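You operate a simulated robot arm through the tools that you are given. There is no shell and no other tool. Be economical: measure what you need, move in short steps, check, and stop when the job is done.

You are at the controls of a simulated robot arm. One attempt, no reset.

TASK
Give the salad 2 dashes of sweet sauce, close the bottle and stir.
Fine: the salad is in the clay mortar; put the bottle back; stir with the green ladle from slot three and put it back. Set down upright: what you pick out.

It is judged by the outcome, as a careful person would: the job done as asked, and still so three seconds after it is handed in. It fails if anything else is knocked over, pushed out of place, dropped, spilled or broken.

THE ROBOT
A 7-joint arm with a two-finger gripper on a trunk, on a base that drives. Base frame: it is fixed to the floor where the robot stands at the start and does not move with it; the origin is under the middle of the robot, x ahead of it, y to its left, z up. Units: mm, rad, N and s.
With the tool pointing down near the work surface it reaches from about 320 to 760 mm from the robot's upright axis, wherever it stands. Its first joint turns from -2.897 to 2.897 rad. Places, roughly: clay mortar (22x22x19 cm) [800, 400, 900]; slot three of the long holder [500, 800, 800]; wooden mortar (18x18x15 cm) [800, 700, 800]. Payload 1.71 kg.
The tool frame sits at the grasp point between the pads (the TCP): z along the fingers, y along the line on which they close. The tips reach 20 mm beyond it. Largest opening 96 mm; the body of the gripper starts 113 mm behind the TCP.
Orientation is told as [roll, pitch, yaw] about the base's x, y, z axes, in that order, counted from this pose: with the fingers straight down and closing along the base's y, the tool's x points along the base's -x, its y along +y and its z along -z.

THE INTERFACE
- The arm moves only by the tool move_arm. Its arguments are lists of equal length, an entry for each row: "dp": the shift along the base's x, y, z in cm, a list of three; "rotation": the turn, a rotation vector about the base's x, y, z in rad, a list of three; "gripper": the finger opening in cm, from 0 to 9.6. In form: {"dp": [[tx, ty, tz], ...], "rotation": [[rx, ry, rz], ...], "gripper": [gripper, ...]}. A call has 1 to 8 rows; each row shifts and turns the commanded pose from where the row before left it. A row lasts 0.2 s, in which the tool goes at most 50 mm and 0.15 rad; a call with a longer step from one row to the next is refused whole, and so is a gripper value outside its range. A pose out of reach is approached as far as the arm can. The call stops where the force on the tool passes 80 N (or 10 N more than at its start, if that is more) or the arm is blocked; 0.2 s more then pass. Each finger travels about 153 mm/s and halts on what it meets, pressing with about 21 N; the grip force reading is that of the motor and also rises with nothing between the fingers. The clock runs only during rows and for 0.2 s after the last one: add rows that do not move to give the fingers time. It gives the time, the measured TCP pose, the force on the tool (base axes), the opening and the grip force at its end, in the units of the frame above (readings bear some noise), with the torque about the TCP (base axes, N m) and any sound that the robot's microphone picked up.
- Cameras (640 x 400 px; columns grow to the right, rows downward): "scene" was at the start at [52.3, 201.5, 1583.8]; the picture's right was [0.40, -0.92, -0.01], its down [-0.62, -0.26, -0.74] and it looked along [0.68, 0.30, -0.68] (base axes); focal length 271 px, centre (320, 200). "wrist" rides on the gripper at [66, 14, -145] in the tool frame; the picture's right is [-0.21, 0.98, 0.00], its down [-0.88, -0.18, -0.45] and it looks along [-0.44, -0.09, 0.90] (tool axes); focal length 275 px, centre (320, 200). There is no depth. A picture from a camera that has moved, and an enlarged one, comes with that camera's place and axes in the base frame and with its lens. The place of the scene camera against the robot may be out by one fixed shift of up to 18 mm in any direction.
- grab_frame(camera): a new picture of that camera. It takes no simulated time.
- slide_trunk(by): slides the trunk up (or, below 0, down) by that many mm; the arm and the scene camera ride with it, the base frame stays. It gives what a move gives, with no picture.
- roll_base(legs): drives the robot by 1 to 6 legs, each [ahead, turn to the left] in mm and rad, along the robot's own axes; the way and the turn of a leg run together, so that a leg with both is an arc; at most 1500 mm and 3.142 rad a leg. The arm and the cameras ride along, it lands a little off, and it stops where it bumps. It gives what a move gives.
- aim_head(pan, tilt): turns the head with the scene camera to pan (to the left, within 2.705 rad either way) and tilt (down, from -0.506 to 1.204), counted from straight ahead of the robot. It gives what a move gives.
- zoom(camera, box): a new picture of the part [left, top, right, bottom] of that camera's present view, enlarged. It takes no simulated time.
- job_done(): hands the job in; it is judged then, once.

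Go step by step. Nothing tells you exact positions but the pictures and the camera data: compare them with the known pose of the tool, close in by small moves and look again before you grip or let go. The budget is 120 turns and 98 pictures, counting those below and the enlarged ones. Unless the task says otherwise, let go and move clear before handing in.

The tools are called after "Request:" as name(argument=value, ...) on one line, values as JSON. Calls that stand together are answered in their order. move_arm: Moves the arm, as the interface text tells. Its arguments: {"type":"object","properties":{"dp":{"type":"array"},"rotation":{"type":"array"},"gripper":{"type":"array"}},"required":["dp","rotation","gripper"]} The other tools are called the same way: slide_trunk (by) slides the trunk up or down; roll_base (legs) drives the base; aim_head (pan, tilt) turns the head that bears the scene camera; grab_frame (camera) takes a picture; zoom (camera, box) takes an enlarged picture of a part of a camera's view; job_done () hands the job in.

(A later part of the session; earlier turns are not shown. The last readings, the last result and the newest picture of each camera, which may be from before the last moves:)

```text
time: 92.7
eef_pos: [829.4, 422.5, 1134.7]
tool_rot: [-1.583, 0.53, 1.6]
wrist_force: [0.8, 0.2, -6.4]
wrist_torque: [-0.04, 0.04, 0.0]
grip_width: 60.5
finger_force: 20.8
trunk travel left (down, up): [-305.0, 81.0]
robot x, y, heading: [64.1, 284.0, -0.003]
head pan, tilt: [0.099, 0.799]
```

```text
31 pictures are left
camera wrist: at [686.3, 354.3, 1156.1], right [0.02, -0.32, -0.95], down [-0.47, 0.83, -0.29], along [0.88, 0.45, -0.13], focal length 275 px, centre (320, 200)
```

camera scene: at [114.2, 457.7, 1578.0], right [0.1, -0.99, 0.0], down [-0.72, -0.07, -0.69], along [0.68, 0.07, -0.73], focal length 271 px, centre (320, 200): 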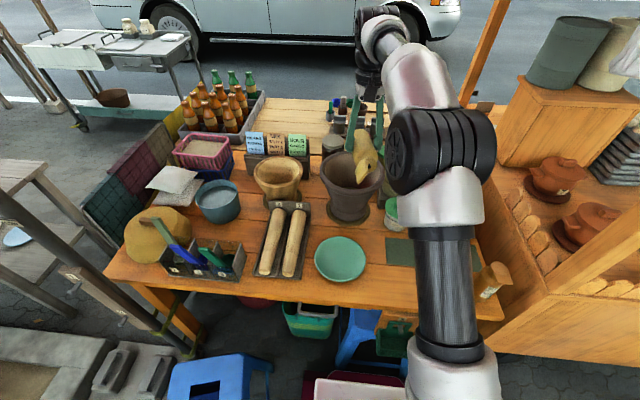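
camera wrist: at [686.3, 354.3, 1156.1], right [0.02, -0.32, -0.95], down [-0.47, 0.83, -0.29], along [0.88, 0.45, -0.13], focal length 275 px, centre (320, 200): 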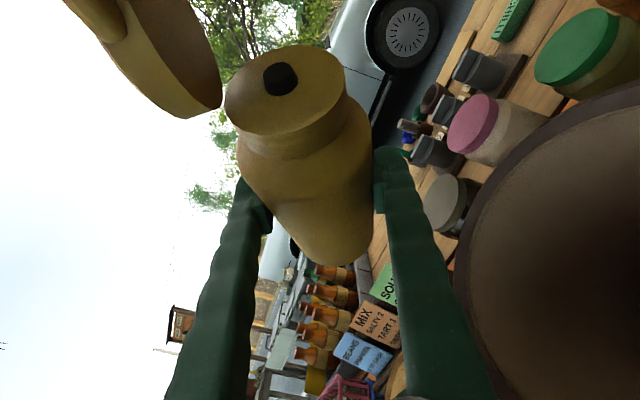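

The lid holds. Continuing the roll, listening for a dash.

Request:
move_arm(dp=[[0, 0, 0], [0, 0, 0], [0, 0, 0], [0, 0, 0], [0, 0, 0], [0, 0, 0], [0, 0, 0]], rotation=[[0.08, 0.004, 0], [0.13, 0.005, 0], [0.14, 0.006, 0], [0.14, 0.006, 0], [0.14, 0.006, 0], [0.14, 0.006, 0], [0.1, 0.004, 0]], gripper=[4, 4, 4, 4, 4, 4, 4])

Request:
zoom(camera="scene", box=[300, 100, 420, 220])

```text
time: 94.3
eef_pos: [829.4, 422.8, 1134.4]
tool_rot: [-1.571, -0.336, 1.599]
wrist_force: [0.2, 0.0, -5.6]
wrist_torque: [-0.03, 0.01, 0.01]
grip_width: 60.6
finger_force: 20.7
trunk travel left (down, up): [-305.0, 81.0]
robot x, y, heading: [62.7, 282.2, -0.002]
head pan, tilt: [0.099, 0.799]
```

```text
3.33 times, centred on (360, 160) of scene
camera zoom: at [121.5, 457.7, 1707.0], right [0.1, -0.99, 0.0], down [-0.73, -0.07, -0.68], along [0.68, 0.07, -0.73], focal length 904 px, centre (187, 333)
```

zoom: 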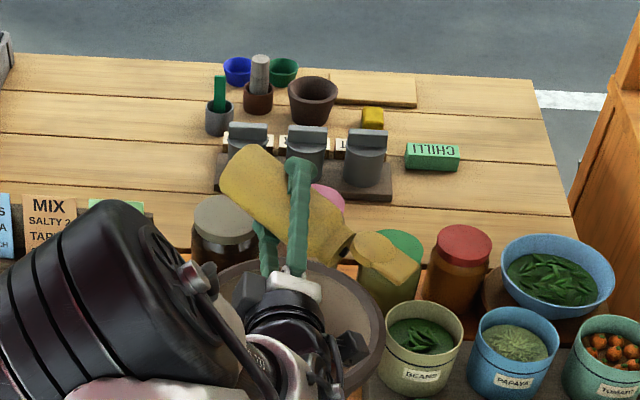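

No dash yet at about 107°; the nozzle is over the mortar. Rolling further.

Request:
move_arm(dp=[[0, 0, 0], [0, 0, 0], [0, 0, 0], [0, 0, 0], [0, 0, 0]], rotation=[[0.1, 0.004, 0], [0.13, 0.005, 0], [0.14, 0.006, 0], [0.13, 0.006, 0], [0, 0, 0]], gripper=[4, 4, 4, 4, 4])

Request:
zoom(camera="scene", box=[300, 100, 420, 220])

```text
time: 95.5
eef_pos: [830.4, 422.8, 1136.3]
tool_rot: [-1.561, -0.837, 1.592]
wrist_force: [-0.1, -0.8, -5.0]
wrist_torque: [0.01, 0.03, -0.01]
grip_width: 60.8
finger_force: 21.0
trunk travel left (down, up): [-305.0, 81.0]
robot x, y, heading: [64.8, 281.3, -0.001]
head pan, tilt: [0.099, 0.799]
```

```text
3.33 times, centred on (360, 160) of scene
camera zoom: at [121.4, 458.0, 1707.0], right [0.1, -0.99, 0.0], down [-0.73, -0.07, -0.68], along [0.68, 0.07, -0.73], focal length 904 px, centre (187, 333)
```

zoom: 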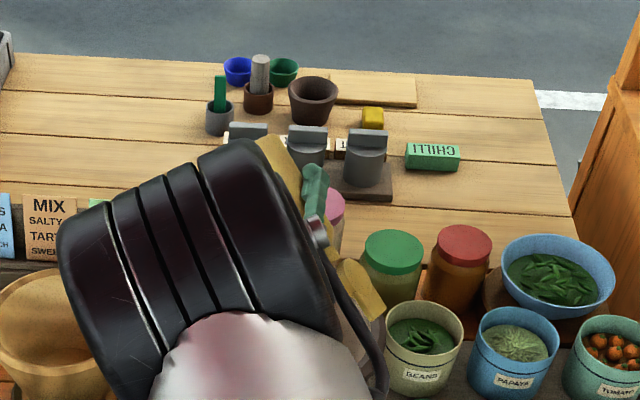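

Request:
grab_frame(camera="wrist")

```text
28 pictures are left
camera wrist: at [685.5, 385.3, 1079.5], right [-0.03, 0.86, -0.5], down [-0.45, 0.44, 0.78], along [0.89, 0.25, 0.38], focal length 275 px, centre (320, 200)
```

wrist: 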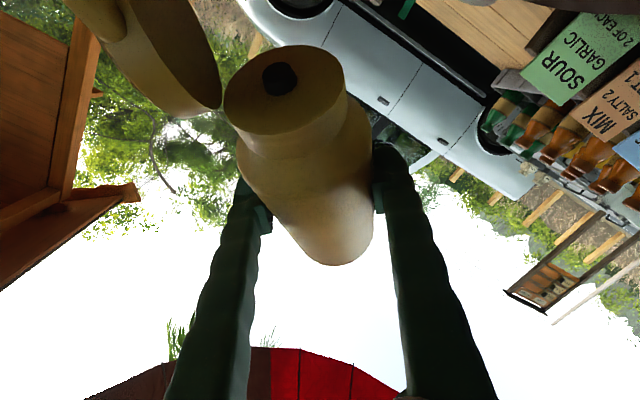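

No dash sound yet. I'll tip it a bit further and wait a moment.

Request:
move_arm(dp=[[0, 0, 0], [0, 0, 0], [0, 0, 0], [0, 0, 0]], rotation=[[0.1, 0.004, 0], [0.13, 0.005, 0], [0.07, 0.003, 0], [0, 0, 0]], gripper=[4, 4, 4, 4])

```text
time: 96.5
eef_pos: [830.3, 422.3, 1136.3]
tool_rot: [-1.545, -1.137, 1.581]
wrist_force: [0.2, -0.2, -5.9]
wrist_torque: [-0.02, 0.01, -0.04]
grip_width: 60.7
finger_force: 20.6
trunk travel left (down, up): [-305.0, 81.0]
robot x, y, heading: [60.3, 288.4, -0.004]
head pan, tilt: [0.099, 0.799]
```

Nothing flows by tilting alone, so a dash seems to need a shake. One short, gentle down-stroke.

Request:
move_arm(dp=[[0, 0, -2.5], [0, 0, 0], [0, 0, 1.2], [0, 0, 1.3], [0, 0, 0]], rotation=[[0, 0, 0], [0, 0, 0], [0, 0, 0], [0, 0, 0], [0, 0, 0]], gripper=[4, 4, 4, 4, 4])

Request:
grab_frame(camera="wrist")

```text
time: 97.7
eef_pos: [830.1, 422.0, 1132.9]
tool_rot: [-1.544, -1.137, 1.578]
wrist_force: [0.3, -0.8, -5.4]
wrist_torque: [-0.03, 0.02, 0.02]
grip_width: 60.7
finger_force: 20.9
trunk travel left (down, up): [-305.0, 81.0]
robot x, y, heading: [62.9, 281.3, 0.001]
head pan, tilt: [0.099, 0.799]
```

```text
27 pictures are left
camera wrist: at [684.9, 402.3, 1070.4], right [-0.03, 0.97, -0.23], down [-0.44, 0.19, 0.88], along [0.9, 0.13, 0.42], focal length 275 px, centre (320, 200)
```

wrist: 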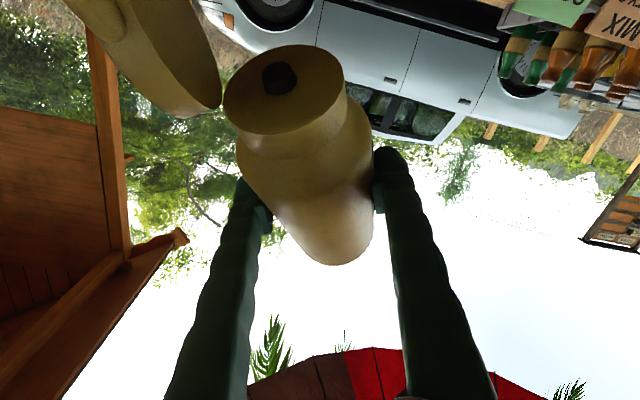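

Still nothing. I'll go to a full inversion step by step, listening.

Request:
move_arm(dp=[[0, -0.3, 0], [0, -0.5, 0], [0, -0.5, 0], [0, -0.5, 0], [0, 0, 0]], rotation=[[0.1, 0.004, 0], [0.13, 0.005, 0], [0.13, 0.005, 0], [0.1, 0.003, 0], [0, 0, 0]], gripper=[4, 4, 4, 4, 4])

Request:
move_arm(dp=[[0, 0, 0], [-0.2, 0, 0], [-0.3, 0, 0], [-0.3, 0, 0], [0, 0, 0]], rotation=[[0, -0.06, 0], [0, -0.1, 0], [0, -0.1, 0], [0, -0.08, 0], [0, 0, 0]], gripper=[4, 4, 4, 4, 4])

```text
time: 98.9
eef_pos: [828.4, 405.0, 1134.6]
tool_rot: [1.146, -1.543, -1.108]
wrist_force: [0.2, -0.1, -6.4]
wrist_torque: [0.03, 0.02, 0.0]
grip_width: 60.8
finger_force: 20.9
trunk travel left (down, up): [-305.0, 81.0]
robot x, y, heading: [62.7, 282.8, 0.001]
head pan, tilt: [0.099, 0.799]
```

```text
time: 100.1
eef_pos: [821.3, 405.0, 1136.2]
tool_rot: [3.103, -1.241, -3.063]
wrist_force: [-0.8, -0.6, -7.2]
wrist_torque: [-0.01, 0.05, -0.02]
grip_width: 60.4
finger_force: 20.8
trunk travel left (down, up): [-305.0, 81.0]
robot x, y, heading: [63.4, 287.6, 0.003]
head pan, tilt: [0.099, 0.799]
```

Fully inverted and still quiet. One firmer shake stroke (down 4 cm, back up).

Request:
move_arm(dp=[[0, 0, -4], [0, 0, 4], [0, 0, 0], [0, 0, 0]], rotation=[[0, 0, 0], [0, 0, 0], [0, 0, 0], [0, 0, 0]], gripper=[4, 4, 4, 4])

```text
time: 101.1
eef_pos: [817.7, 405.3, 1136.2]
tool_rot: [3.104, -1.242, -3.065]
wrist_force: [-0.4, 0.6, -5.8]
wrist_torque: [0.0, 0.0, 0.0]
grip_width: 60.4
finger_force: 20.9
trunk travel left (down, up): [-305.0, 81.0]
robot x, y, heading: [61.0, 286.5, 0.003]
head pan, tilt: [0.099, 0.799]
```

No sound reported. I'll bring the bottle upright again and look in the mortar to see whether a dash came out.

Request:
move_arm(dp=[[0.1, 0, 0], [0.2, 0, 0], [0.2, 0, 0], [0.2, 0, 0], [0, 0.5, 0], [0, 0.5, 0], [0, 0.5, 0], [0, 0.3, 0]], rotation=[[0, 0.06, 0], [0, 0.1, 0], [0, 0.1, 0], [0, 0.08, 0], [-0.1, -0.003, 0], [-0.13, -0.005, 0], [-0.13, -0.005, 0], [-0.13, -0.005, 0]], gripper=[4, 4, 4, 4, 4, 4, 4, 4])

Request:
move_arm(dp=[[0, 0, 0], [0, 0, 0], [0, 0, 0], [0, 0, 0], [0, 0, 0], [0, 0, 0], [0, 0, 0], [0, 0, 0]], rotation=[[-0.14, -0.006, 0], [-0.14, -0.006, 0], [-0.14, -0.006, 0], [-0.14, -0.006, 0], [-0.14, -0.006, 0], [-0.14, -0.006, 0], [-0.14, -0.006, 0], [-0.14, -0.006, 0]], gripper=[4, 4, 4, 4, 4, 4, 4, 4])

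Request:
move_arm(dp=[[0, 0, 0], [0, 0, 0], [0, 0, 0], [0, 0, 0], [0, 0, 0], [0, 0, 0], [0, 0, 0], [0, 0, 0]], rotation=[[-0.14, -0.006, 0], [-0.14, -0.006, 0], [-0.14, -0.006, 0], [-0.14, -0.006, 0], [-0.14, -0.006, 0], [-0.14, -0.006, 0], [-0.14, -0.006, 0], [-0.1, -0.006, 0]], gripper=[4, 4, 4, 4, 4, 4, 4, 4])

Request:
move_arm(dp=[[0, 0, 0], [0, 0, 0], [0, 0, 0.5], [0, 0, 1], [0, 0, 0]], rotation=[[0, 0.1, 0], [0, 0.1, 0], [0, 0.1, 0], [0, 0.1, 0], [0, 0, 0]], gripper=[4, 4, 4, 4, 4])

Request:
grab_frame(camera="wrist")

Request:
zoom(camera="scene", box=[280, 90, 440, 250])

```text
time: 102.9
eef_pos: [829.3, 425.0, 1135.0]
tool_rot: [-1.548, -1.104, 1.581]
wrist_force: [-0.6, 0.7, -5.9]
wrist_torque: [-0.02, 0.04, 0.0]
grip_width: 60.3
finger_force: 21.1
trunk travel left (down, up): [-305.0, 81.0]
robot x, y, heading: [61.3, 284.8, -0.0]
head pan, tilt: [0.099, 0.799]
```

```text
time: 104.7
eef_pos: [828.5, 423.6, 1135.0]
tool_rot: [-1.577, 0.017, 1.599]
wrist_force: [0.9, 0.3, -6.4]
wrist_torque: [-0.04, 0.02, -0.05]
grip_width: 60.0
finger_force: 21.2
trunk travel left (down, up): [-305.0, 81.0]
robot x, y, heading: [65.3, 285.6, -0.0]
head pan, tilt: [0.099, 0.799]
```

```text
time: 106.5
eef_pos: [828.1, 423.4, 1135.0]
tool_rot: [-1.603, 1.098, 1.587]
wrist_force: [-0.5, -0.9, -5.9]
wrist_torque: [-0.02, 0.01, 0.01]
grip_width: 60.2
finger_force: 21.3
trunk travel left (down, up): [-305.0, 81.0]
robot x, y, heading: [63.6, 287.6, 0.001]
head pan, tilt: [0.099, 0.799]
```

```text
time: 107.7
eef_pos: [827.8, 422.2, 1149.3]
tool_rot: [-0.859, 0.954, 2.229]
wrist_force: [0.1, -0.4, -6.1]
wrist_torque: [-0.01, 0.02, -0.03]
grip_width: 60.3
finger_force: 21.2
trunk travel left (down, up): [-305.0, 81.0]
robot x, y, heading: [60.1, 284.9, -0.0]
head pan, tilt: [0.099, 0.799]
```

```text
26 pictures are left
camera wrist: at [715.0, 374.2, 1252.1], right [-0.21, -0.78, -0.6], down [-0.7, 0.55, -0.47], along [0.69, 0.32, -0.65], focal length 275 px, centre (320, 200)
```

wrist: 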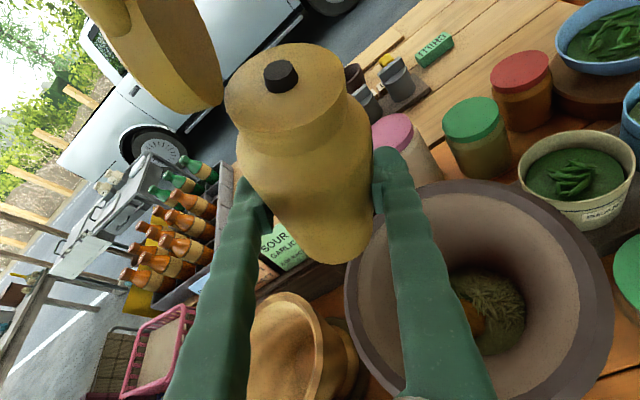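

```text
2.50 times, centred on (360, 170) of scene
camera zoom: at [121.7, 458.5, 1706.9], right [0.1, -0.99, 0.0], down [-0.73, -0.07, -0.68], along [0.68, 0.07, -0.73], focal length 678 px, centre (220, 275)
```

zoom: 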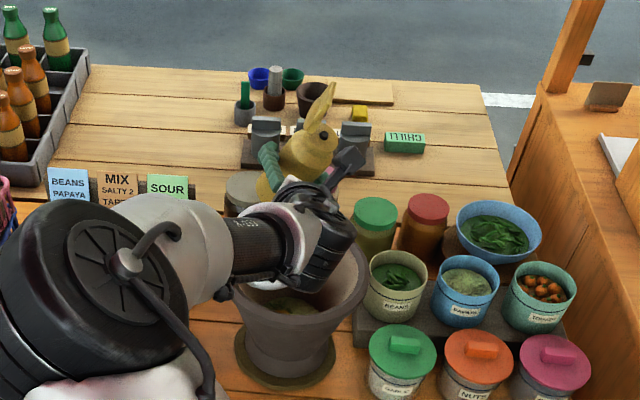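

I can see the salad. Zooming to check for sauce.

Request:
zoom(camera="wrist", box=[430, 250, 550, 370])

```text
3.33 times, centred on (490, 310) of wrist
camera zoom: at [715.0, 374.2, 1252.1], right [-0.21, -0.78, -0.6], down [-0.7, 0.55, -0.47], along [0.69, 0.32, -0.65], focal length 918 px, centre (-247, -167)
```

zoom: 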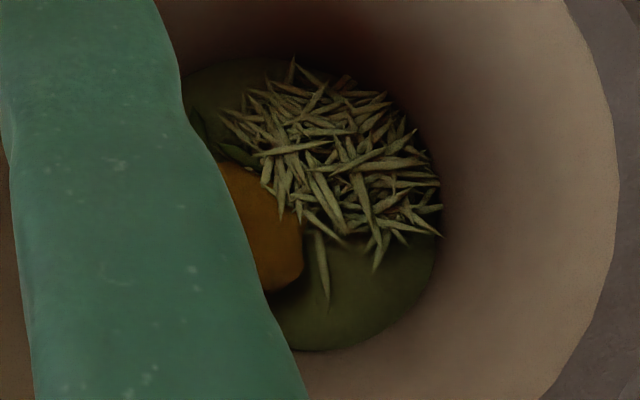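

Request:
move_arm(dp=[[0, 0.7, 0], [0, 1.3, 0], [0, 1.5, 0], [0, 1.5, 0], [0, 1, 0], [0, 0, 0]], rotation=[[0, 0, 0], [0, 0, 0], [0, 0, 0], [0, 0, 0], [0, 0, 0], [0, 0, 0]], gripper=[4, 4, 4, 4, 4, 4])

Request:
zoom(camera="wrist", box=[440, 200, 600, 340])

```text
time: 109.1
eef_pos: [829.3, 482.9, 1152.5]
tool_rot: [-0.865, 0.954, 2.225]
wrist_force: [0.4, 0.2, -6.1]
wrist_torque: [0.0, 0.05, -0.01]
grip_width: 60.3
finger_force: 21.4
trunk travel left (down, up): [-305.0, 81.0]
robot x, y, heading: [62.9, 283.3, 0.0]
head pan, tilt: [0.099, 0.799]
```

```text
2.86 times, centred on (520, 270) of wrist
camera zoom: at [716.3, 433.8, 1254.6], right [-0.21, -0.77, -0.6], down [-0.69, 0.55, -0.47], along [0.69, 0.32, -0.65], focal length 786 px, centre (-251, 0)
```

zoom: 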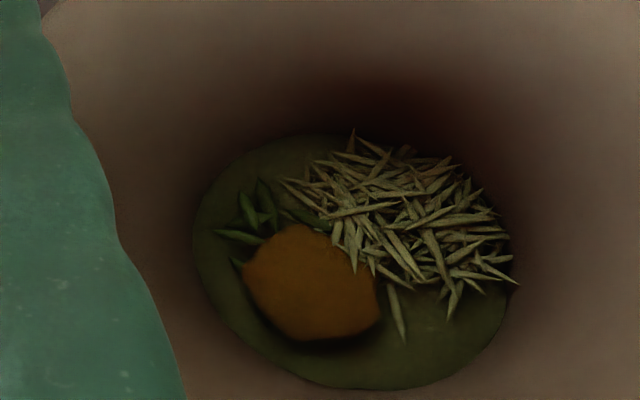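

There is an amber lump in the salad matching the sauce colour strip on the bottle: likely one dash per tip-over. I'll tip it a second time without shaking and then compare.

Request:
move_arm(dp=[[0, -0.7, 0], [0, -1.3, 0], [0, -1.5, 0], [0, -1.5, 0], [0, -1, 0], [0, 0, 0], [0, 0, -0.7], [0, 0, -0.8]], rotation=[[0, 0, 0], [0, 0, 0], [0, 0, 0], [0, -0.06, 0], [0, -0.09, 0], [0, -0.09, 0], [0, -0.09, 0], [0, -0.07, 0]], gripper=[4, 4, 4, 4, 4, 4, 4, 4])

Request:
move_arm(dp=[[0, 0, 0], [0, 0, 0], [0, 0, 0], [0, 0, 0], [0, 0, 0], [0, 0, 0], [0, 0, 0], [0, 0, 0]], rotation=[[0.08, 0.003, 0], [0.14, 0.006, 0], [0.14, 0.006, 0], [0.14, 0.006, 0], [0.14, 0.006, 0], [0.14, 0.006, 0], [0.14, 0.006, 0], [0.14, 0.006, 0]], gripper=[4, 4, 4, 4, 4, 4, 4, 4])

Request:
move_arm(dp=[[0, 0, 0], [0, 0, 0], [0, 0, 0], [0, 0, 0], [0, 0, 0], [0, 0, 0], [0, 0, 0], [0, 0, 0]], rotation=[[0.14, 0.006, 0], [0.14, 0.006, 0], [0.14, 0.006, 0], [0.14, 0.006, 0], [0.14, 0.006, 0], [0.14, 0.006, 0], [0.14, 0.006, 0], [0.14, 0.006, 0]], gripper=[4, 4, 4, 4, 4, 4, 4, 4])

Request:
move_arm(dp=[[0, 0, 0], [0, 0, 0], [0, 0, 0], [0, 0, 0], [0, 0, 0], [0, 0, 0], [0, 0, 0]], rotation=[[0.14, 0.006, 0], [0.14, 0.006, 0], [0.14, 0.006, 0], [0.14, 0.006, 0], [0.06, 0.003, 0], [0, 0, 0], [0, 0, 0]], gripper=[4, 4, 4, 4, 4, 4, 4])

```text
time: 110.9
eef_pos: [828.9, 422.6, 1136.0]
tool_rot: [-1.605, 1.094, 1.585]
wrist_force: [0.3, -0.3, -6.1]
wrist_torque: [-0.02, 0.06, 0.01]
grip_width: 60.0
finger_force: 20.5
trunk travel left (down, up): [-305.0, 81.0]
robot x, y, heading: [64.4, 284.0, 0.001]
head pan, tilt: [0.099, 0.799]
```

```text
time: 112.7
eef_pos: [828.3, 422.5, 1135.1]
tool_rot: [-1.578, 0.032, 1.598]
wrist_force: [-0.2, -0.7, -6.7]
wrist_torque: [-0.05, 0.06, -0.02]
grip_width: 60.3
finger_force: 21.2
trunk travel left (down, up): [-305.0, 81.0]
robot x, y, heading: [64.0, 287.5, -0.001]
head pan, tilt: [0.099, 0.799]
```

```text
time: 114.5
eef_pos: [828.0, 422.5, 1134.5]
tool_rot: [-1.547, -1.088, 1.578]
wrist_force: [0.3, 0.0, -6.5]
wrist_torque: [0.01, 0.04, 0.01]
grip_width: 60.3
finger_force: 20.8
trunk travel left (down, up): [-305.0, 81.0]
robot x, y, heading: [65.8, 283.0, -0.002]
head pan, tilt: [0.099, 0.799]
```

```text
time: 116.1
eef_pos: [829.4, 423.7, 1135.9]
tool_rot: [1.437, -1.435, -1.403]
wrist_force: [0.5, 0.0, -6.5]
wrist_torque: [0.01, 0.05, 0.02]
grip_width: 59.9
finger_force: 21.2
trunk travel left (down, up): [-305.0, 81.0]
robot x, y, heading: [63.7, 286.6, 0.001]
head pan, tilt: [0.099, 0.799]
```

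Request:
move_arm(dp=[[0, 0, 0], [0, 0, 0], [0, 0, 0], [0, 0, 0], [0, 0, 0], [0, 0, 0], [0, 0, 0], [0, 0, 0]], rotation=[[-0.08, -0.003, 0], [-0.14, -0.006, 0], [-0.14, -0.006, 0], [-0.14, -0.006, 0], [-0.14, -0.006, 0], [-0.14, -0.006, 0], [-0.14, -0.006, 0], [-0.14, -0.006, 0]], gripper=[4, 4, 4, 4, 4, 4, 4, 4])

Request:
move_arm(dp=[[0, 0, 0], [0, 0, 0], [0, 0, 0], [0, 0, 0], [0, 0, 0], [0, 0, 0], [0, 0, 0], [0, 0, 0]], rotation=[[-0.14, -0.006, 0], [-0.14, -0.006, 0], [-0.14, -0.006, 0], [-0.14, -0.006, 0], [-0.14, -0.006, 0], [-0.14, -0.006, 0], [-0.14, -0.006, 0], [-0.14, -0.006, 0]], gripper=[4, 4, 4, 4, 4, 4, 4, 4])

Request:
move_arm(dp=[[0, 0, 0], [0, 0, 0], [0, 0, 0], [0, 0, 0], [0, 0.7, 0], [0, 1.2, 0], [0, 1.5, 0.5], [0, 1.3, 0.5]], rotation=[[-0.14, -0.006, 0], [-0.14, -0.006, 0], [-0.14, -0.006, 0], [-0.14, -0.006, 0], [-0.06, 0.09, 0], [0, 0.1, 0], [0, 0.1, 0], [0, 0.1, 0]], gripper=[4, 4, 4, 4, 4, 4, 4, 4])

Request:
move_arm(dp=[[0, 1, 0.3], [0, 0.4, 0.3], [0, 0, 0]], rotation=[[0, 0, 0], [0, 0, 0], [0, 0, 0]], gripper=[4, 4, 4])

Request:
zoom(camera="wrist", box=[440, 200, 600, 340])

```text
time: 117.9
eef_pos: [829.1, 422.8, 1135.9]
tool_rot: [-1.565, -0.642, 1.592]
wrist_force: [-0.4, -0.3, -6.5]
wrist_torque: [0.0, 0.05, -0.02]
grip_width: 60.3
finger_force: 21.0
trunk travel left (down, up): [-305.0, 81.0]
robot x, y, heading: [66.7, 283.1, -0.004]
head pan, tilt: [0.099, 0.799]
```

```text
time: 119.7
eef_pos: [828.0, 425.3, 1133.6]
tool_rot: [-1.584, 0.479, 1.596]
wrist_force: [-0.4, 0.2, -6.1]
wrist_torque: [0.01, 0.02, -0.03]
grip_width: 60.1
finger_force: 21.0
trunk travel left (down, up): [-305.0, 81.0]
robot x, y, heading: [63.6, 281.5, 0.002]
head pan, tilt: [0.099, 0.799]
```

```text
time: 121.5
eef_pos: [828.7, 468.5, 1146.2]
tool_rot: [-0.872, 0.959, 2.211]
wrist_force: [0.3, -0.4, -6.1]
wrist_torque: [-0.04, 0.03, -0.01]
grip_width: 60.1
finger_force: 20.6
trunk travel left (down, up): [-305.0, 81.0]
robot x, y, heading: [64.0, 283.7, -0.003]
head pan, tilt: [0.099, 0.799]
```

```text
time: 122.3
eef_pos: [830.7, 482.3, 1153.6]
tool_rot: [-0.874, 0.962, 2.213]
wrist_force: [0.0, 0.6, -6.3]
wrist_torque: [0.0, 0.02, -0.01]
grip_width: 60.0
finger_force: 21.2
trunk travel left (down, up): [-305.0, 81.0]
robot x, y, heading: [65.7, 284.6, -0.002]
head pan, tilt: [0.099, 0.799]
```

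```text
2.86 times, centred on (520, 270) of wrist
camera zoom: at [716.2, 435.0, 1254.9], right [-0.2, -0.77, -0.6], down [-0.69, 0.55, -0.47], along [0.7, 0.32, -0.65], focal length 786 px, centre (-251, 0)
```

zoom: 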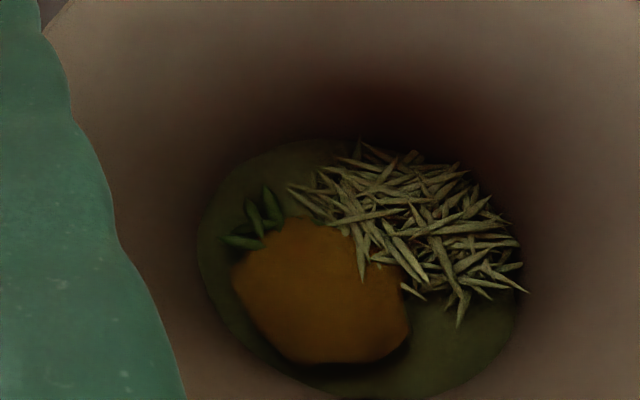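

The lump clearly grew (about doubled in area), so that's one dash per tip: two dashes in. Now I'll set the bottle fully upright and carry it slowly back.

Request:
move_arm(dp=[[0, 0, 0], [0, 0, 0], [0, 0, 0], [0, 0, 0], [0, 0, 0], [-0.3, 0, 0], [-0.6, 0, 0], [-1, 0, 0]], rotation=[[-0.06, -0.002, 0], [-0.1, -0.004, 0], [-0.1, -0.004, 0], [-0.1, -0.004, 0], [-0.1, -0.004, 0], [0, 0, 0], [0, 0, -0.03], [0, 0, -0.05]], gripper=[4, 4, 4, 4, 4, 4, 4, 4])

Request:
move_arm(dp=[[-1.4, -0.3, 0], [-1.6, -0.4, 0], [-1.6, -0.5, 0], [-1.6, -0.5, 0], [-1.6, -0.5, 0], [-1.6, -0.5, 0], [-1.6, -0.5, 0], [-1.6, -0.5, 0]], rotation=[[0, 0, -0.07], [0, 0, -0.08], [0, 0, -0.08], [0, 0, -0.08], [0, 0, -0.08], [0, 0, -0.08], [0, 0, -0.08], [0, 0, -0.08]], gripper=[4, 4, 4, 4, 4, 4, 4, 4])

Request:
move_arm(dp=[[-1.6, -0.5, 0], [-1.6, -0.6, 0], [-1.6, -0.8, 0], [-1.6, -0.8, 0], [-1.6, -0.8, 0], [-1.6, -0.8, 0], [-1.6, -0.8, 0], [-1.4, -0.8, 0]], rotation=[[0, 0, -0.09], [0, 0, -0.1], [0, 0, -0.1], [0, 0, -0.1], [0, 0, -0.1], [0, 0, -0.1], [0, 0, -0.1], [0, 0, -0.1]], gripper=[4, 4, 4, 4, 4, 4, 4, 4])

Request:
grab_frame(camera="scene")

```text
time: 124.1
eef_pos: [808.3, 483.0, 1151.7]
tool_rot: [-0.006, 1.235, 2.924]
wrist_force: [-0.6, 0.3, -6.2]
wrist_torque: [0.03, 0.03, -0.01]
grip_width: 60.0
finger_force: 20.6
trunk travel left (down, up): [-305.0, 81.0]
robot x, y, heading: [60.9, 282.0, -0.004]
head pan, tilt: [0.099, 0.799]
```

```text
time: 125.9
eef_pos: [683.1, 447.2, 1152.7]
tool_rot: [-0.003, 1.234, 2.295]
wrist_force: [0.1, 0.1, -6.5]
wrist_torque: [0.03, 0.02, 0.0]
grip_width: 59.9
finger_force: 21.0
trunk travel left (down, up): [-305.0, 81.0]
robot x, y, heading: [65.7, 283.8, 0.004]
head pan, tilt: [0.099, 0.799]
```

```text
time: 127.7
eef_pos: [558.8, 387.3, 1152.5]
tool_rot: [0.002, 1.235, 1.511]
wrist_force: [0.7, -0.1, -5.7]
wrist_torque: [0.03, 0.0, -0.01]
grip_width: 60.0
finger_force: 20.7
trunk travel left (down, up): [-305.0, 81.0]
robot x, y, heading: [60.8, 285.9, -0.001]
head pan, tilt: [0.099, 0.799]
```

```text
21 pictures are left
camera scene: at [121.5, 457.4, 1707.0], right [0.1, -0.99, 0.0], down [-0.73, -0.07, -0.68], along [0.68, 0.07, -0.73], focal length 271 px, centre (320, 200)
```

scene: 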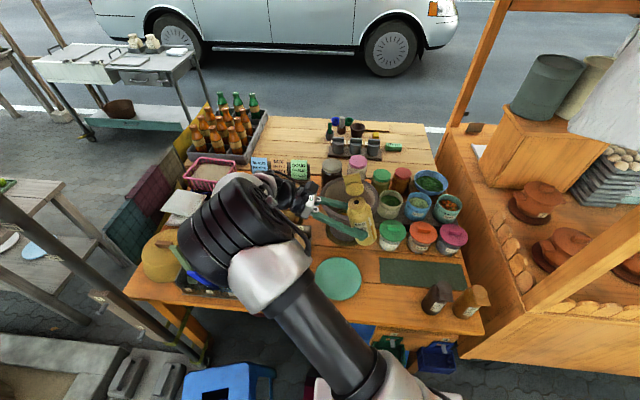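

Nearly there. I'll move over the bottle's original place and look through the wrist camera to compare its tilt with the salty bottle.

Request:
move_arm(dp=[[-0.2, -0.5, -0.5], [-0.5, -1.2, -1], [-0.6, -2, -1.5], [-0.7, -2.4, -1.8], [-0.7, -2.6, -1.8], [-0.7, -2.6, -1.8], [-0.5, -2.6, -1.5], [-0.3, -1.8, -1]], rotation=[[0, 0, 0.03], [0, 0, 0.03], [0, 0, 0], [0, 0, 0], [0, 0, 0], [0, 0, 0], [0, 0, 0], [0, 0, 0]], gripper=[4, 4, 4, 4, 4, 4, 4, 4])

Request:
move_arm(dp=[[0, -0.9, -1], [0, -0.5, -2], [0, 0, -2], [0, 0, -2], [0, 0, -1.5], [0, 0, -0.5], [0, 0, 0]], rotation=[[0, 0, 0], [0, 0, 0], [0, 0, 0], [0, 0, 0], [0, 0, 0], [0, 0, 0], [0, 0, 0]], gripper=[4, 4, 4, 4, 4, 4, 4])

Request:
grab_frame(camera="wrist")

Request:
zoom(camera="scene", box=[370, 200, 490, 330])

```text
time: 129.5
eef_pos: [514.5, 229.4, 1043.5]
tool_rot: [0.0, 1.234, 1.57]
wrist_force: [0.0, -0.8, -6.1]
wrist_torque: [0.03, 0.01, 0.01]
grip_width: 60.0
finger_force: 20.8
trunk travel left (down, up): [-305.0, 81.0]
robot x, y, heading: [61.3, 285.5, -0.004]
head pan, tilt: [0.099, 0.799]
```

```text
time: 131.1
eef_pos: [516.1, 216.3, 953.0]
tool_rot: [0.001, 1.236, 1.569]
wrist_force: [-0.4, -0.5, -6.5]
wrist_torque: [0.02, -0.02, 0.0]
grip_width: 59.8
finger_force: 21.0
trunk travel left (down, up): [-305.0, 81.0]
robot x, y, heading: [62.3, 284.9, 0.001]
head pan, tilt: [0.099, 0.799]
```

```text
20 pictures are left
camera wrist: at [502.6, 331.6, 1063.8], right [-0.98, 0.07, -0.19], down [0.19, 0.71, -0.68], along [0.09, -0.7, -0.71], focal length 275 px, centre (320, 200)
```

wrist: 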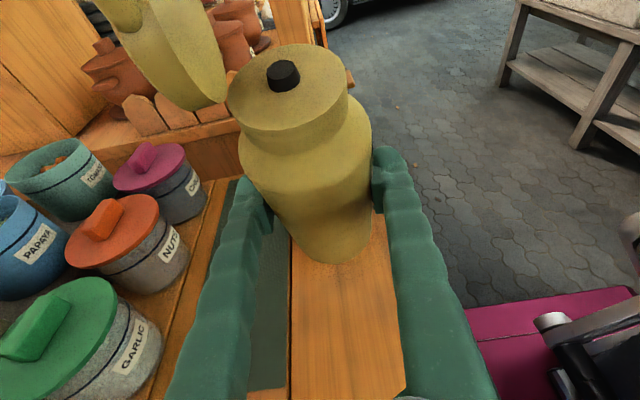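

```text
3.08 times, centred on (430, 265) of scene
camera zoom: at [121.1, 457.7, 1707.1], right [0.1, -0.99, 0.0], down [-0.73, -0.07, -0.68], along [0.68, 0.07, -0.73], focal length 834 px, centre (-18, 0)
```

zoom: 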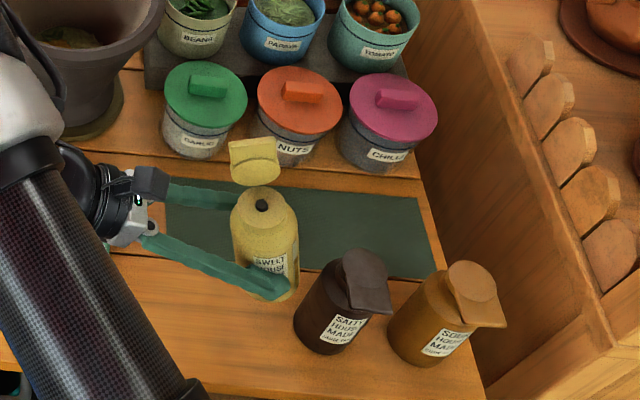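

The bottle's top leans towards the hand by roughly 10°, so I'll pitch the tool down by 0.18 rad to make it upright, and lower it part way.

Request:
move_arm(dp=[[0, 0, 0], [0, 0, -0.5], [0, 0, -1.5], [-0.2, -0.3, -1.8], [0, 0, -1.8], [0, 0, -1.5], [0, 0, -0.8], [0, 0, 0]], rotation=[[0.05, 0, 0], [0.07, 0, 0], [0.06, 0, 0], [0, 0, 0], [0, 0, 0], [0, 0, 0], [0, 0, 0], [0, 0, 0]], gripper=[4, 4, 4, 4, 4, 4, 4, 4])

Request:
zoom(camera="scene", box=[370, 200, 490, 330])

```text
time: 132.9
eef_pos: [513.1, 216.6, 873.0]
tool_rot: [0.002, 1.054, 1.57]
wrist_force: [0.6, -0.6, -6.6]
wrist_torque: [0.07, 0.0, 0.02]
grip_width: 60.0
finger_force: 21.3
trunk travel left (down, up): [-305.0, 81.0]
robot x, y, heading: [64.6, 285.2, 0.004]
head pan, tilt: [0.099, 0.799]
```

```text
3.08 times, centred on (430, 265) of scene
camera zoom: at [121.1, 457.6, 1707.1], right [0.1, -0.99, 0.0], down [-0.73, -0.07, -0.69], along [0.68, 0.07, -0.73], focal length 834 px, centre (-18, 0)
```

zoom: 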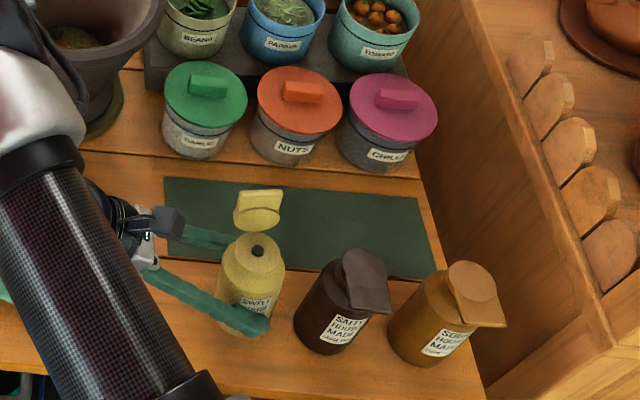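

It's upright now. Lowering in small steps, watching the force for contact.

Request:
move_arm(dp=[[0, -0.1, -0.6], [0, -0.1, -0.6], [0, 0, -0.5], [0, 0, 0]], rotation=[[0, 0, 0], [0, 0, 0], [0, 0, 0], [0, 0, 0]], gripper=[4, 4, 4, 4])

Request:
move_arm(dp=[[0, 0, -0.3], [0, 0, -0.2], [0, 0, 0]], rotation=[[0, 0, 0], [0, 0, 0], [0, 0, 0]], gripper=[4, 4, 4])

```text
time: 133.9
eef_pos: [512.0, 212.0, 856.6]
tool_rot: [0.0, 1.052, 1.57]
wrist_force: [0.2, -0.3, -6.7]
wrist_torque: [0.01, -0.06, -0.01]
grip_width: 59.7
finger_force: 21.2
trunk travel left (down, up): [-305.0, 81.0]
robot x, y, heading: [63.5, 285.4, -0.0]
head pan, tilt: [0.099, 0.799]
```

```text
time: 134.7
eef_pos: [512.6, 212.9, 853.1]
tool_rot: [-0.002, 1.056, 1.57]
wrist_force: [-0.8, -0.3, -6.5]
wrist_torque: [0.06, 0.02, -0.02]
grip_width: 59.9
finger_force: 21.5
trunk travel left (down, up): [-305.0, 81.0]
robot x, y, heading: [66.4, 282.3, 0.004]
head pan, tilt: [0.099, 0.799]
```

Request:
move_arm(dp=[[0, 0, -0.3], [0, 0, -0.2], [0, 0, 0]], rotation=[[0, 0, 0], [0, 0, 0], [0, 0, 0]], gripper=[4, 4, 4])

Request:
move_arm(dp=[[0, 0, -0.2], [0, 0, -0.2], [0, 0, 0]], rotation=[[0, 0, 0], [0, 0, 0], [0, 0, 0]], gripper=[4, 4, 4])

Request:
zoom(camera="scene", box=[370, 240, 450, 320])

```text
time: 135.5
eef_pos: [513.2, 212.3, 847.7]
tool_rot: [-0.005, 1.059, 1.568]
wrist_force: [0.7, 2.5, 11.1]
wrist_torque: [0.54, 0.03, -0.02]
grip_width: 60.0
finger_force: 21.2
trunk travel left (down, up): [-305.0, 81.0]
robot x, y, heading: [58.1, 285.9, -0.004]
head pan, tilt: [0.099, 0.799]
```

```text
time: 136.3
eef_pos: [513.3, 210.1, 844.8]
tool_rot: [-0.003, 1.058, 1.567]
wrist_force: [-1.8, -8.9, 18.0]
wrist_torque: [-0.02, 0.18, 0.04]
grip_width: 59.4
finger_force: 20.6
trunk travel left (down, up): [-305.0, 81.0]
robot x, y, heading: [68.4, 285.2, -0.004]
head pan, tilt: [0.099, 0.799]
```

```text
5.00 times, centred on (410, 280) of scene
camera zoom: at [119.1, 457.0, 1707.2], right [0.1, -0.99, 0.0], down [-0.72, -0.07, -0.69], along [0.68, 0.07, -0.73], focal length 1355 px, centre (-130, -200)
```

zoom: 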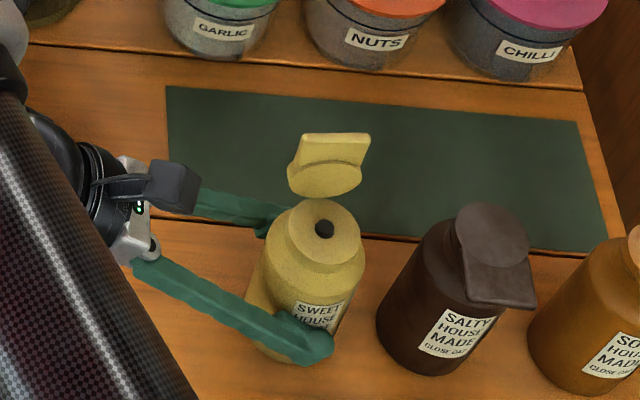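

Contact and flush on the table. Releasing slowly and backing out along the tool direction.

Request:
move_arm(dp=[[0, 0, 0.2], [0, 0, 0], [0, 0, 0], [0, 0, 0], [0, 1.5, 0.8], [0, 2.5, 1.4], [0, 3, 1.7], [0, 3, 1.7]], rotation=[[0, 0, 0], [0, 0, 0], [0, 0, 0], [0, 0, 0], [0, 0, 0], [0, 0, 0], [0, 0, 0], [0, 0, 0]], gripper=[5.8, 6.3, 7, 9, 9, 9, 9, 9])

Request:
grab_frame(camera="wrist")

```text
time: 138.1
eef_pos: [511.2, 312.8, 900.7]
tool_rot: [0.0, 1.056, 1.568]
wrist_force: [0.2, -0.1, 0.0]
wrist_torque: [-0.01, 0.02, 0.01]
grip_width: 90.0
finger_force: 0.0
trunk travel left (down, up): [-305.0, 81.0]
robot x, y, heading: [66.6, 284.3, -0.003]
head pan, tilt: [0.099, 0.799]
```

```text
16 pictures are left
camera wrist: at [497.4, 405.8, 1030.7], right [-0.98, 0.1, -0.18], down [0.19, 0.82, -0.54], along [0.09, -0.57, -0.82], focal length 275 px, centre (320, 200)
```

wrist: 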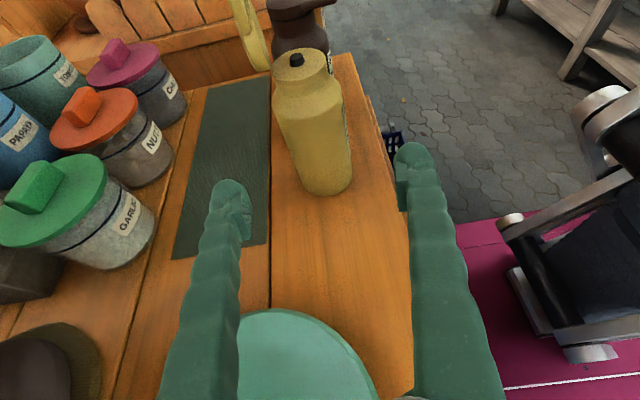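

The bottle stands upright in its place at about (510, 211). To close the lid I'll go round behind it with closed fingers.

Request:
move_arm(dp=[[3, 0, 3], [3, 0, 3], [3.2, 0, 2.5], [0, -3.4, -1.2], [0, -3.4, -1.2], [0, -3.4, -1.1], [0, 0, 0]], rotation=[[0, 0, 0], [0, 0, 0], [0, 0, 0], [0, 0, 0], [0, 0, 0], [0, 0, 0], [0, 0, 0]], gripper=[0, 0, 0, 0, 0, 0, 0])

Request:
zoom(camera="scene", box=[370, 230, 450, 310])

```text
time: 139.7
eef_pos: [606.2, 213.3, 949.7]
tool_rot: [0.002, 1.056, 1.572]
wrist_force: [0.4, 0.8, 0.2]
wrist_torque: [-0.02, -0.01, -0.03]
grip_width: 0.0
finger_force: 21.5
trunk travel left (down, up): [-305.0, 81.0]
robot x, y, heading: [63.3, 282.7, 0.001]
head pan, tilt: [0.099, 0.799]
```

```text
5.00 times, centred on (410, 270) of scene
camera zoom: at [120.4, 458.0, 1707.1], right [0.1, -0.99, 0.0], down [-0.72, -0.07, -0.69], along [0.68, 0.07, -0.73], focal length 1355 px, centre (-130, -150)
```

zoom: 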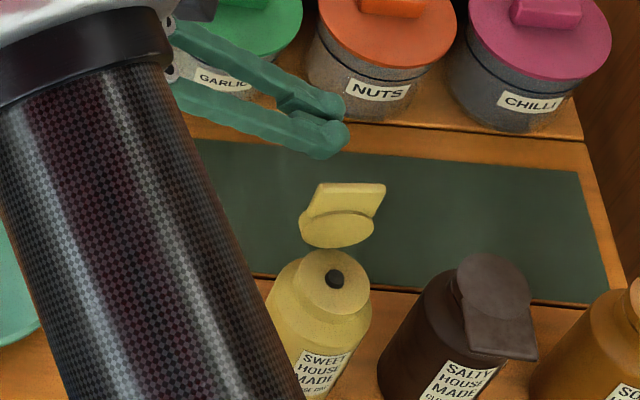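

Aligned behind the lid. Sweeping it over along its arc.

Request:
move_arm(dp=[[-1.4, -0.6, 0.2], [-1.3, 0, 0.3], [-1.6, 0, 1.3], [-1.8, 0, 0.6], [-1.8, 0, 0], [-1.7, 0, -0.5], [-1.4, 0, -1.0], [0, 0, 0]], rotation=[[0, 0, 0], [0, 0, 0], [0, 0, 0], [0, 0, 0], [0, 0, 0], [0, 0, 0], [0, 0, 0], [0, 0, 0]], gripper=[0, 0, 0, 0, 0, 0, 0, 0])

Request:
zoom(camera="wrist", box=[200, 60, 440, 260])

```text
time: 141.5
eef_pos: [494.3, 203.6, 957.8]
tool_rot: [0.0, 1.055, 1.571]
wrist_force: [0.9, 0.0, -0.3]
wrist_torque: [0.0, -0.03, -0.02]
grip_width: 0.0
finger_force: 20.9
trunk travel left (down, up): [-305.0, 81.0]
robot x, y, heading: [64.2, 287.1, 0.001]
head pan, tilt: [0.099, 0.799]
```

```text
2.00 times, centred on (320, 160) of wrist
camera zoom: at [480.0, 296.6, 1087.5], right [-0.98, 0.1, -0.18], down [0.19, 0.82, -0.54], along [0.09, -0.56, -0.82], focal length 551 px, centre (320, 280)
```

zoom: 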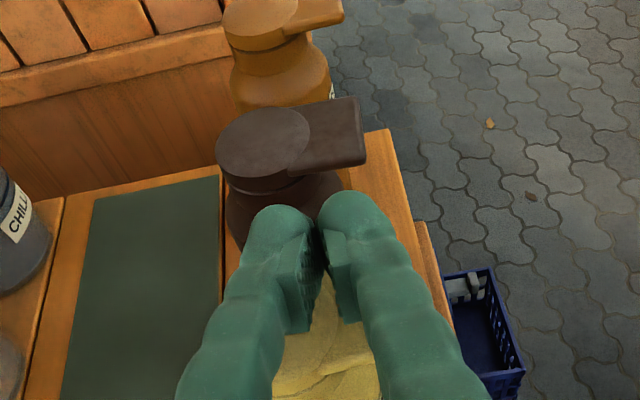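

The lid has folded over under the fingers. I'll level the tool over the disc and press down gently.

Request:
move_arm(dp=[[0.5, 0.5, 0.5], [0.5, 0.3, 0.3], [0.5, 0, 0], [0, 0, 0], [0, 0, -0.7], [0, 0, -0.7], [0, 0, -0.5], [0, 0, 0]], rotation=[[-0.14, 0, 0], [-0.14, 0, 0], [-0.14, 0, 0], [-0.09, 0, 0], [0, 0, 0], [0, 0, 0], [0, 0, 0], [0, 0, 0]], gripper=[0, 0, 0, 0, 0, 0, 0, 0])

Request:
move_arm(dp=[[0, 0, -0.4], [0, 0, -0.3], [0, 0, 0]], rotation=[[0, 0, 0], [0, 0, 0], [0, 0, 0]], gripper=[0, 0, 0])

```text
time: 143.3
eef_pos: [511.2, 213.8, 949.0]
tool_rot: [-0.077, 1.567, 1.493]
wrist_force: [-0.3, -0.1, 0.3]
wrist_torque: [-0.02, -0.02, 0.01]
grip_width: 0.0
finger_force: 20.9
trunk travel left (down, up): [-305.0, 81.0]
robot x, y, heading: [61.5, 285.9, 0.0]
head pan, tilt: [0.099, 0.799]
```

```text
time: 144.1
eef_pos: [509.8, 211.5, 944.8]
tool_rot: [-1.958, 1.567, -0.387]
wrist_force: [3.0, 4.5, 29.1]
wrist_torque: [-0.32, -0.11, 0.04]
grip_width: 5.8
finger_force: 21.4
trunk travel left (down, up): [-305.0, 81.0]
robot x, y, heading: [62.8, 286.8, 0.003]
head pan, tilt: [0.099, 0.799]
```

Request:
zoom(camera="wrist", box=[200, 60, 440, 260])

Request:
zoom(camera="scene", box=[370, 230, 450, 310])

```text
2.00 times, centred on (320, 160) of wrist
camera zoom: at [495.5, 356.9, 1010.3], right [-0.98, 0.0, -0.21], down [0.19, 0.44, -0.88], along [0.09, -0.9, -0.43], focal length 551 px, centre (320, 280)
```

zoom: 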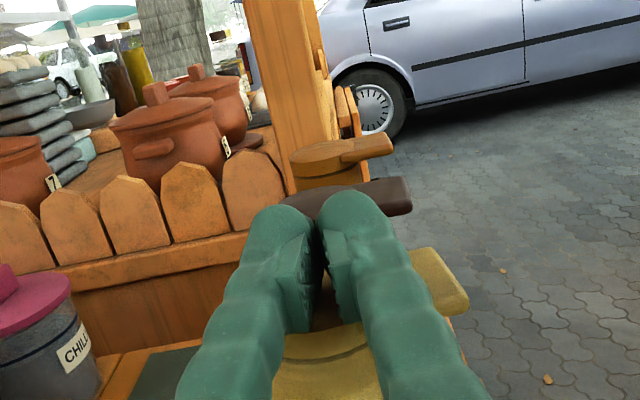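

```text
5.00 times, centred on (410, 270) of scene
camera zoom: at [118.8, 458.7, 1707.2], right [0.1, -0.99, 0.0], down [-0.72, -0.07, -0.69], along [0.68, 0.07, -0.73], focal length 1355 px, centre (-130, -150)
```

zoom: 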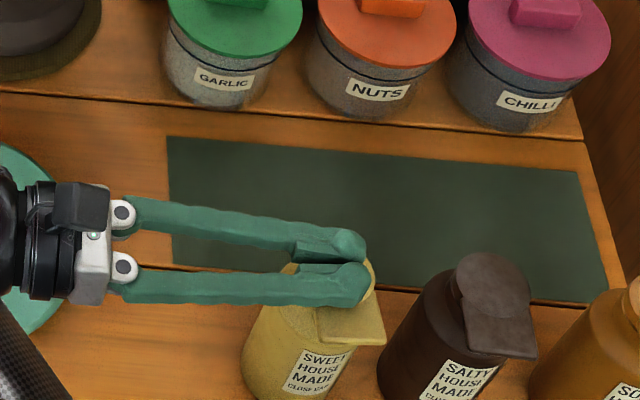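

The lid looks down. Lifting off to check it.

Request:
move_arm(dp=[[0, 0, 1], [0, 0, 3], [0, 3, 2], [0, 4, 1], [0, 0, 0]], rotation=[[0, 0, 0], [0, 0, 0], [0, 0, 0], [0, 0, 0], [0, 0, 0]], gripper=[0, 0, 0, 0, 0])

Request:
zoom(camera="scene", box=[370, 230, 460, 320])

```text
time: 145.3
eef_pos: [511.4, 283.7, 1012.0]
tool_rot: [0.02, 1.566, 1.59]
wrist_force: [-0.4, 0.2, 0.6]
wrist_torque: [0.0, -0.01, -0.03]
grip_width: 0.0
finger_force: 21.6
trunk travel left (down, up): [-305.0, 81.0]
robot x, y, heading: [65.7, 284.1, -0.0]
head pan, tilt: [0.099, 0.799]
```

```text
4.44 times, centred on (415, 275) of scene
camera zoom: at [120.8, 457.5, 1707.0], right [0.1, -0.99, 0.0], down [-0.72, -0.07, -0.69], along [0.68, 0.07, -0.73], focal length 1205 px, centre (-102, -133)
```

zoom: 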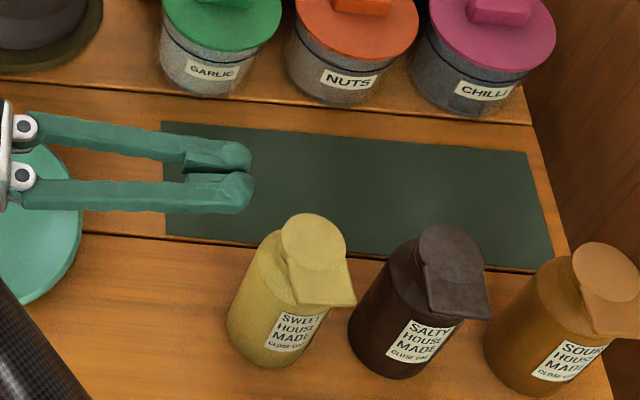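

The bottle is closed and back in its place. Next the green ladle: I'll turn the tool to point down and move over the holder.

Request:
move_arm(dp=[[0, 0.5, 2.5], [0, 2, 2.5], [0, 3, 2.5], [0, 3.5, 1], [0, 3.5, 0], [0, 3.5, 0], [0, 3.5, 0], [0, 3.5, 0]], rotation=[[0.14, 0, 0], [0.14, 0, 0], [0.14, 0, 0], [0.14, 0, 0], [0.14, 0, 0], [0.14, 0, 0], [0.14, 0, 0], [0.14, 0, 0]], gripper=[4, 4, 4, 4, 4, 4, 4, 4])

Request:
move_arm(dp=[[0, 3.5, 0], [0, 3.5, 0], [0, 3.5, 0], [-0.5, 3.5, 0], [-0.5, 3.5, 0], [-0.5, 2, 0], [0, 0, 0]], rotation=[[0.14, 0, 0], [0.14, 0, 0], [0.14, 0, 0], [0.03, 0, 0], [0, 0, 0], [0, 0, 0], [0, 0, 0]], gripper=[4, 4, 4, 4, 4, 4, 4])

Request:
grab_frame(camera="wrist")

```text
time: 147.1
eef_pos: [512.0, 510.6, 1094.7]
tool_rot: [0.0, 0.442, 1.57]
wrist_force: [0.0, 0.0, -0.8]
wrist_torque: [0.0, -0.03, 0.01]
grip_width: 40.2
finger_force: 0.0
trunk travel left (down, up): [-305.0, 81.0]
robot x, y, heading: [60.2, 282.8, -0.003]
head pan, tilt: [0.099, 0.799]
```

```text
time: 148.7
eef_pos: [493.8, 708.5, 1094.9]
tool_rot: [0.001, -0.004, 1.57]
wrist_force: [-0.3, 0.2, -0.1]
wrist_torque: [-0.04, -0.03, 0.0]
grip_width: 40.1
finger_force: 0.0
trunk travel left (down, up): [-305.0, 81.0]
robot x, y, heading: [60.7, 287.5, 0.002]
head pan, tilt: [0.099, 0.799]
```

```text
10 pictures are left
camera wrist: at [480.5, 642.0, 1239.9], right [-0.98, 0.21, 0.0], down [0.19, 0.87, 0.45], along [0.09, 0.44, -0.89], focal length 275 px, centre (320, 200)
```

wrist: 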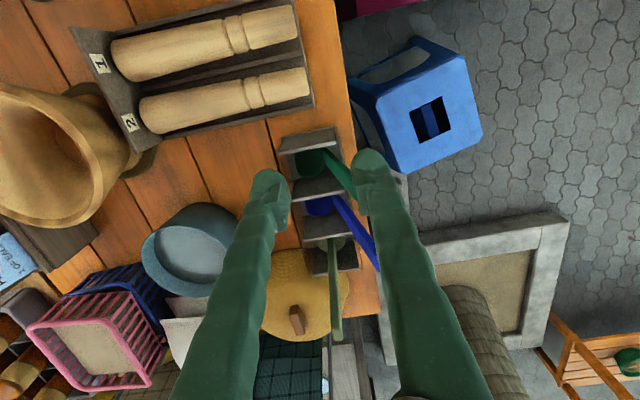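

Request:
zoom(camera="wrist", box=[260, 115, 400, 215])

```text
4.00 times, centred on (330, 165) of wrist
camera zoom: at [480.5, 642.0, 1239.9], right [-0.98, 0.21, 0.0], down [0.19, 0.87, 0.45], along [0.09, 0.44, -0.89], focal length 1101 px, centre (280, 340)
```

zoom: 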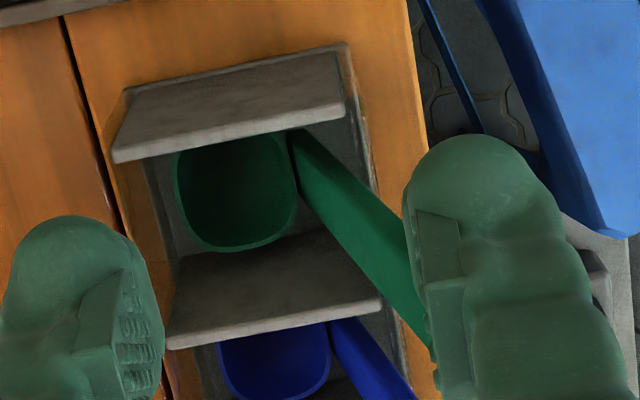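

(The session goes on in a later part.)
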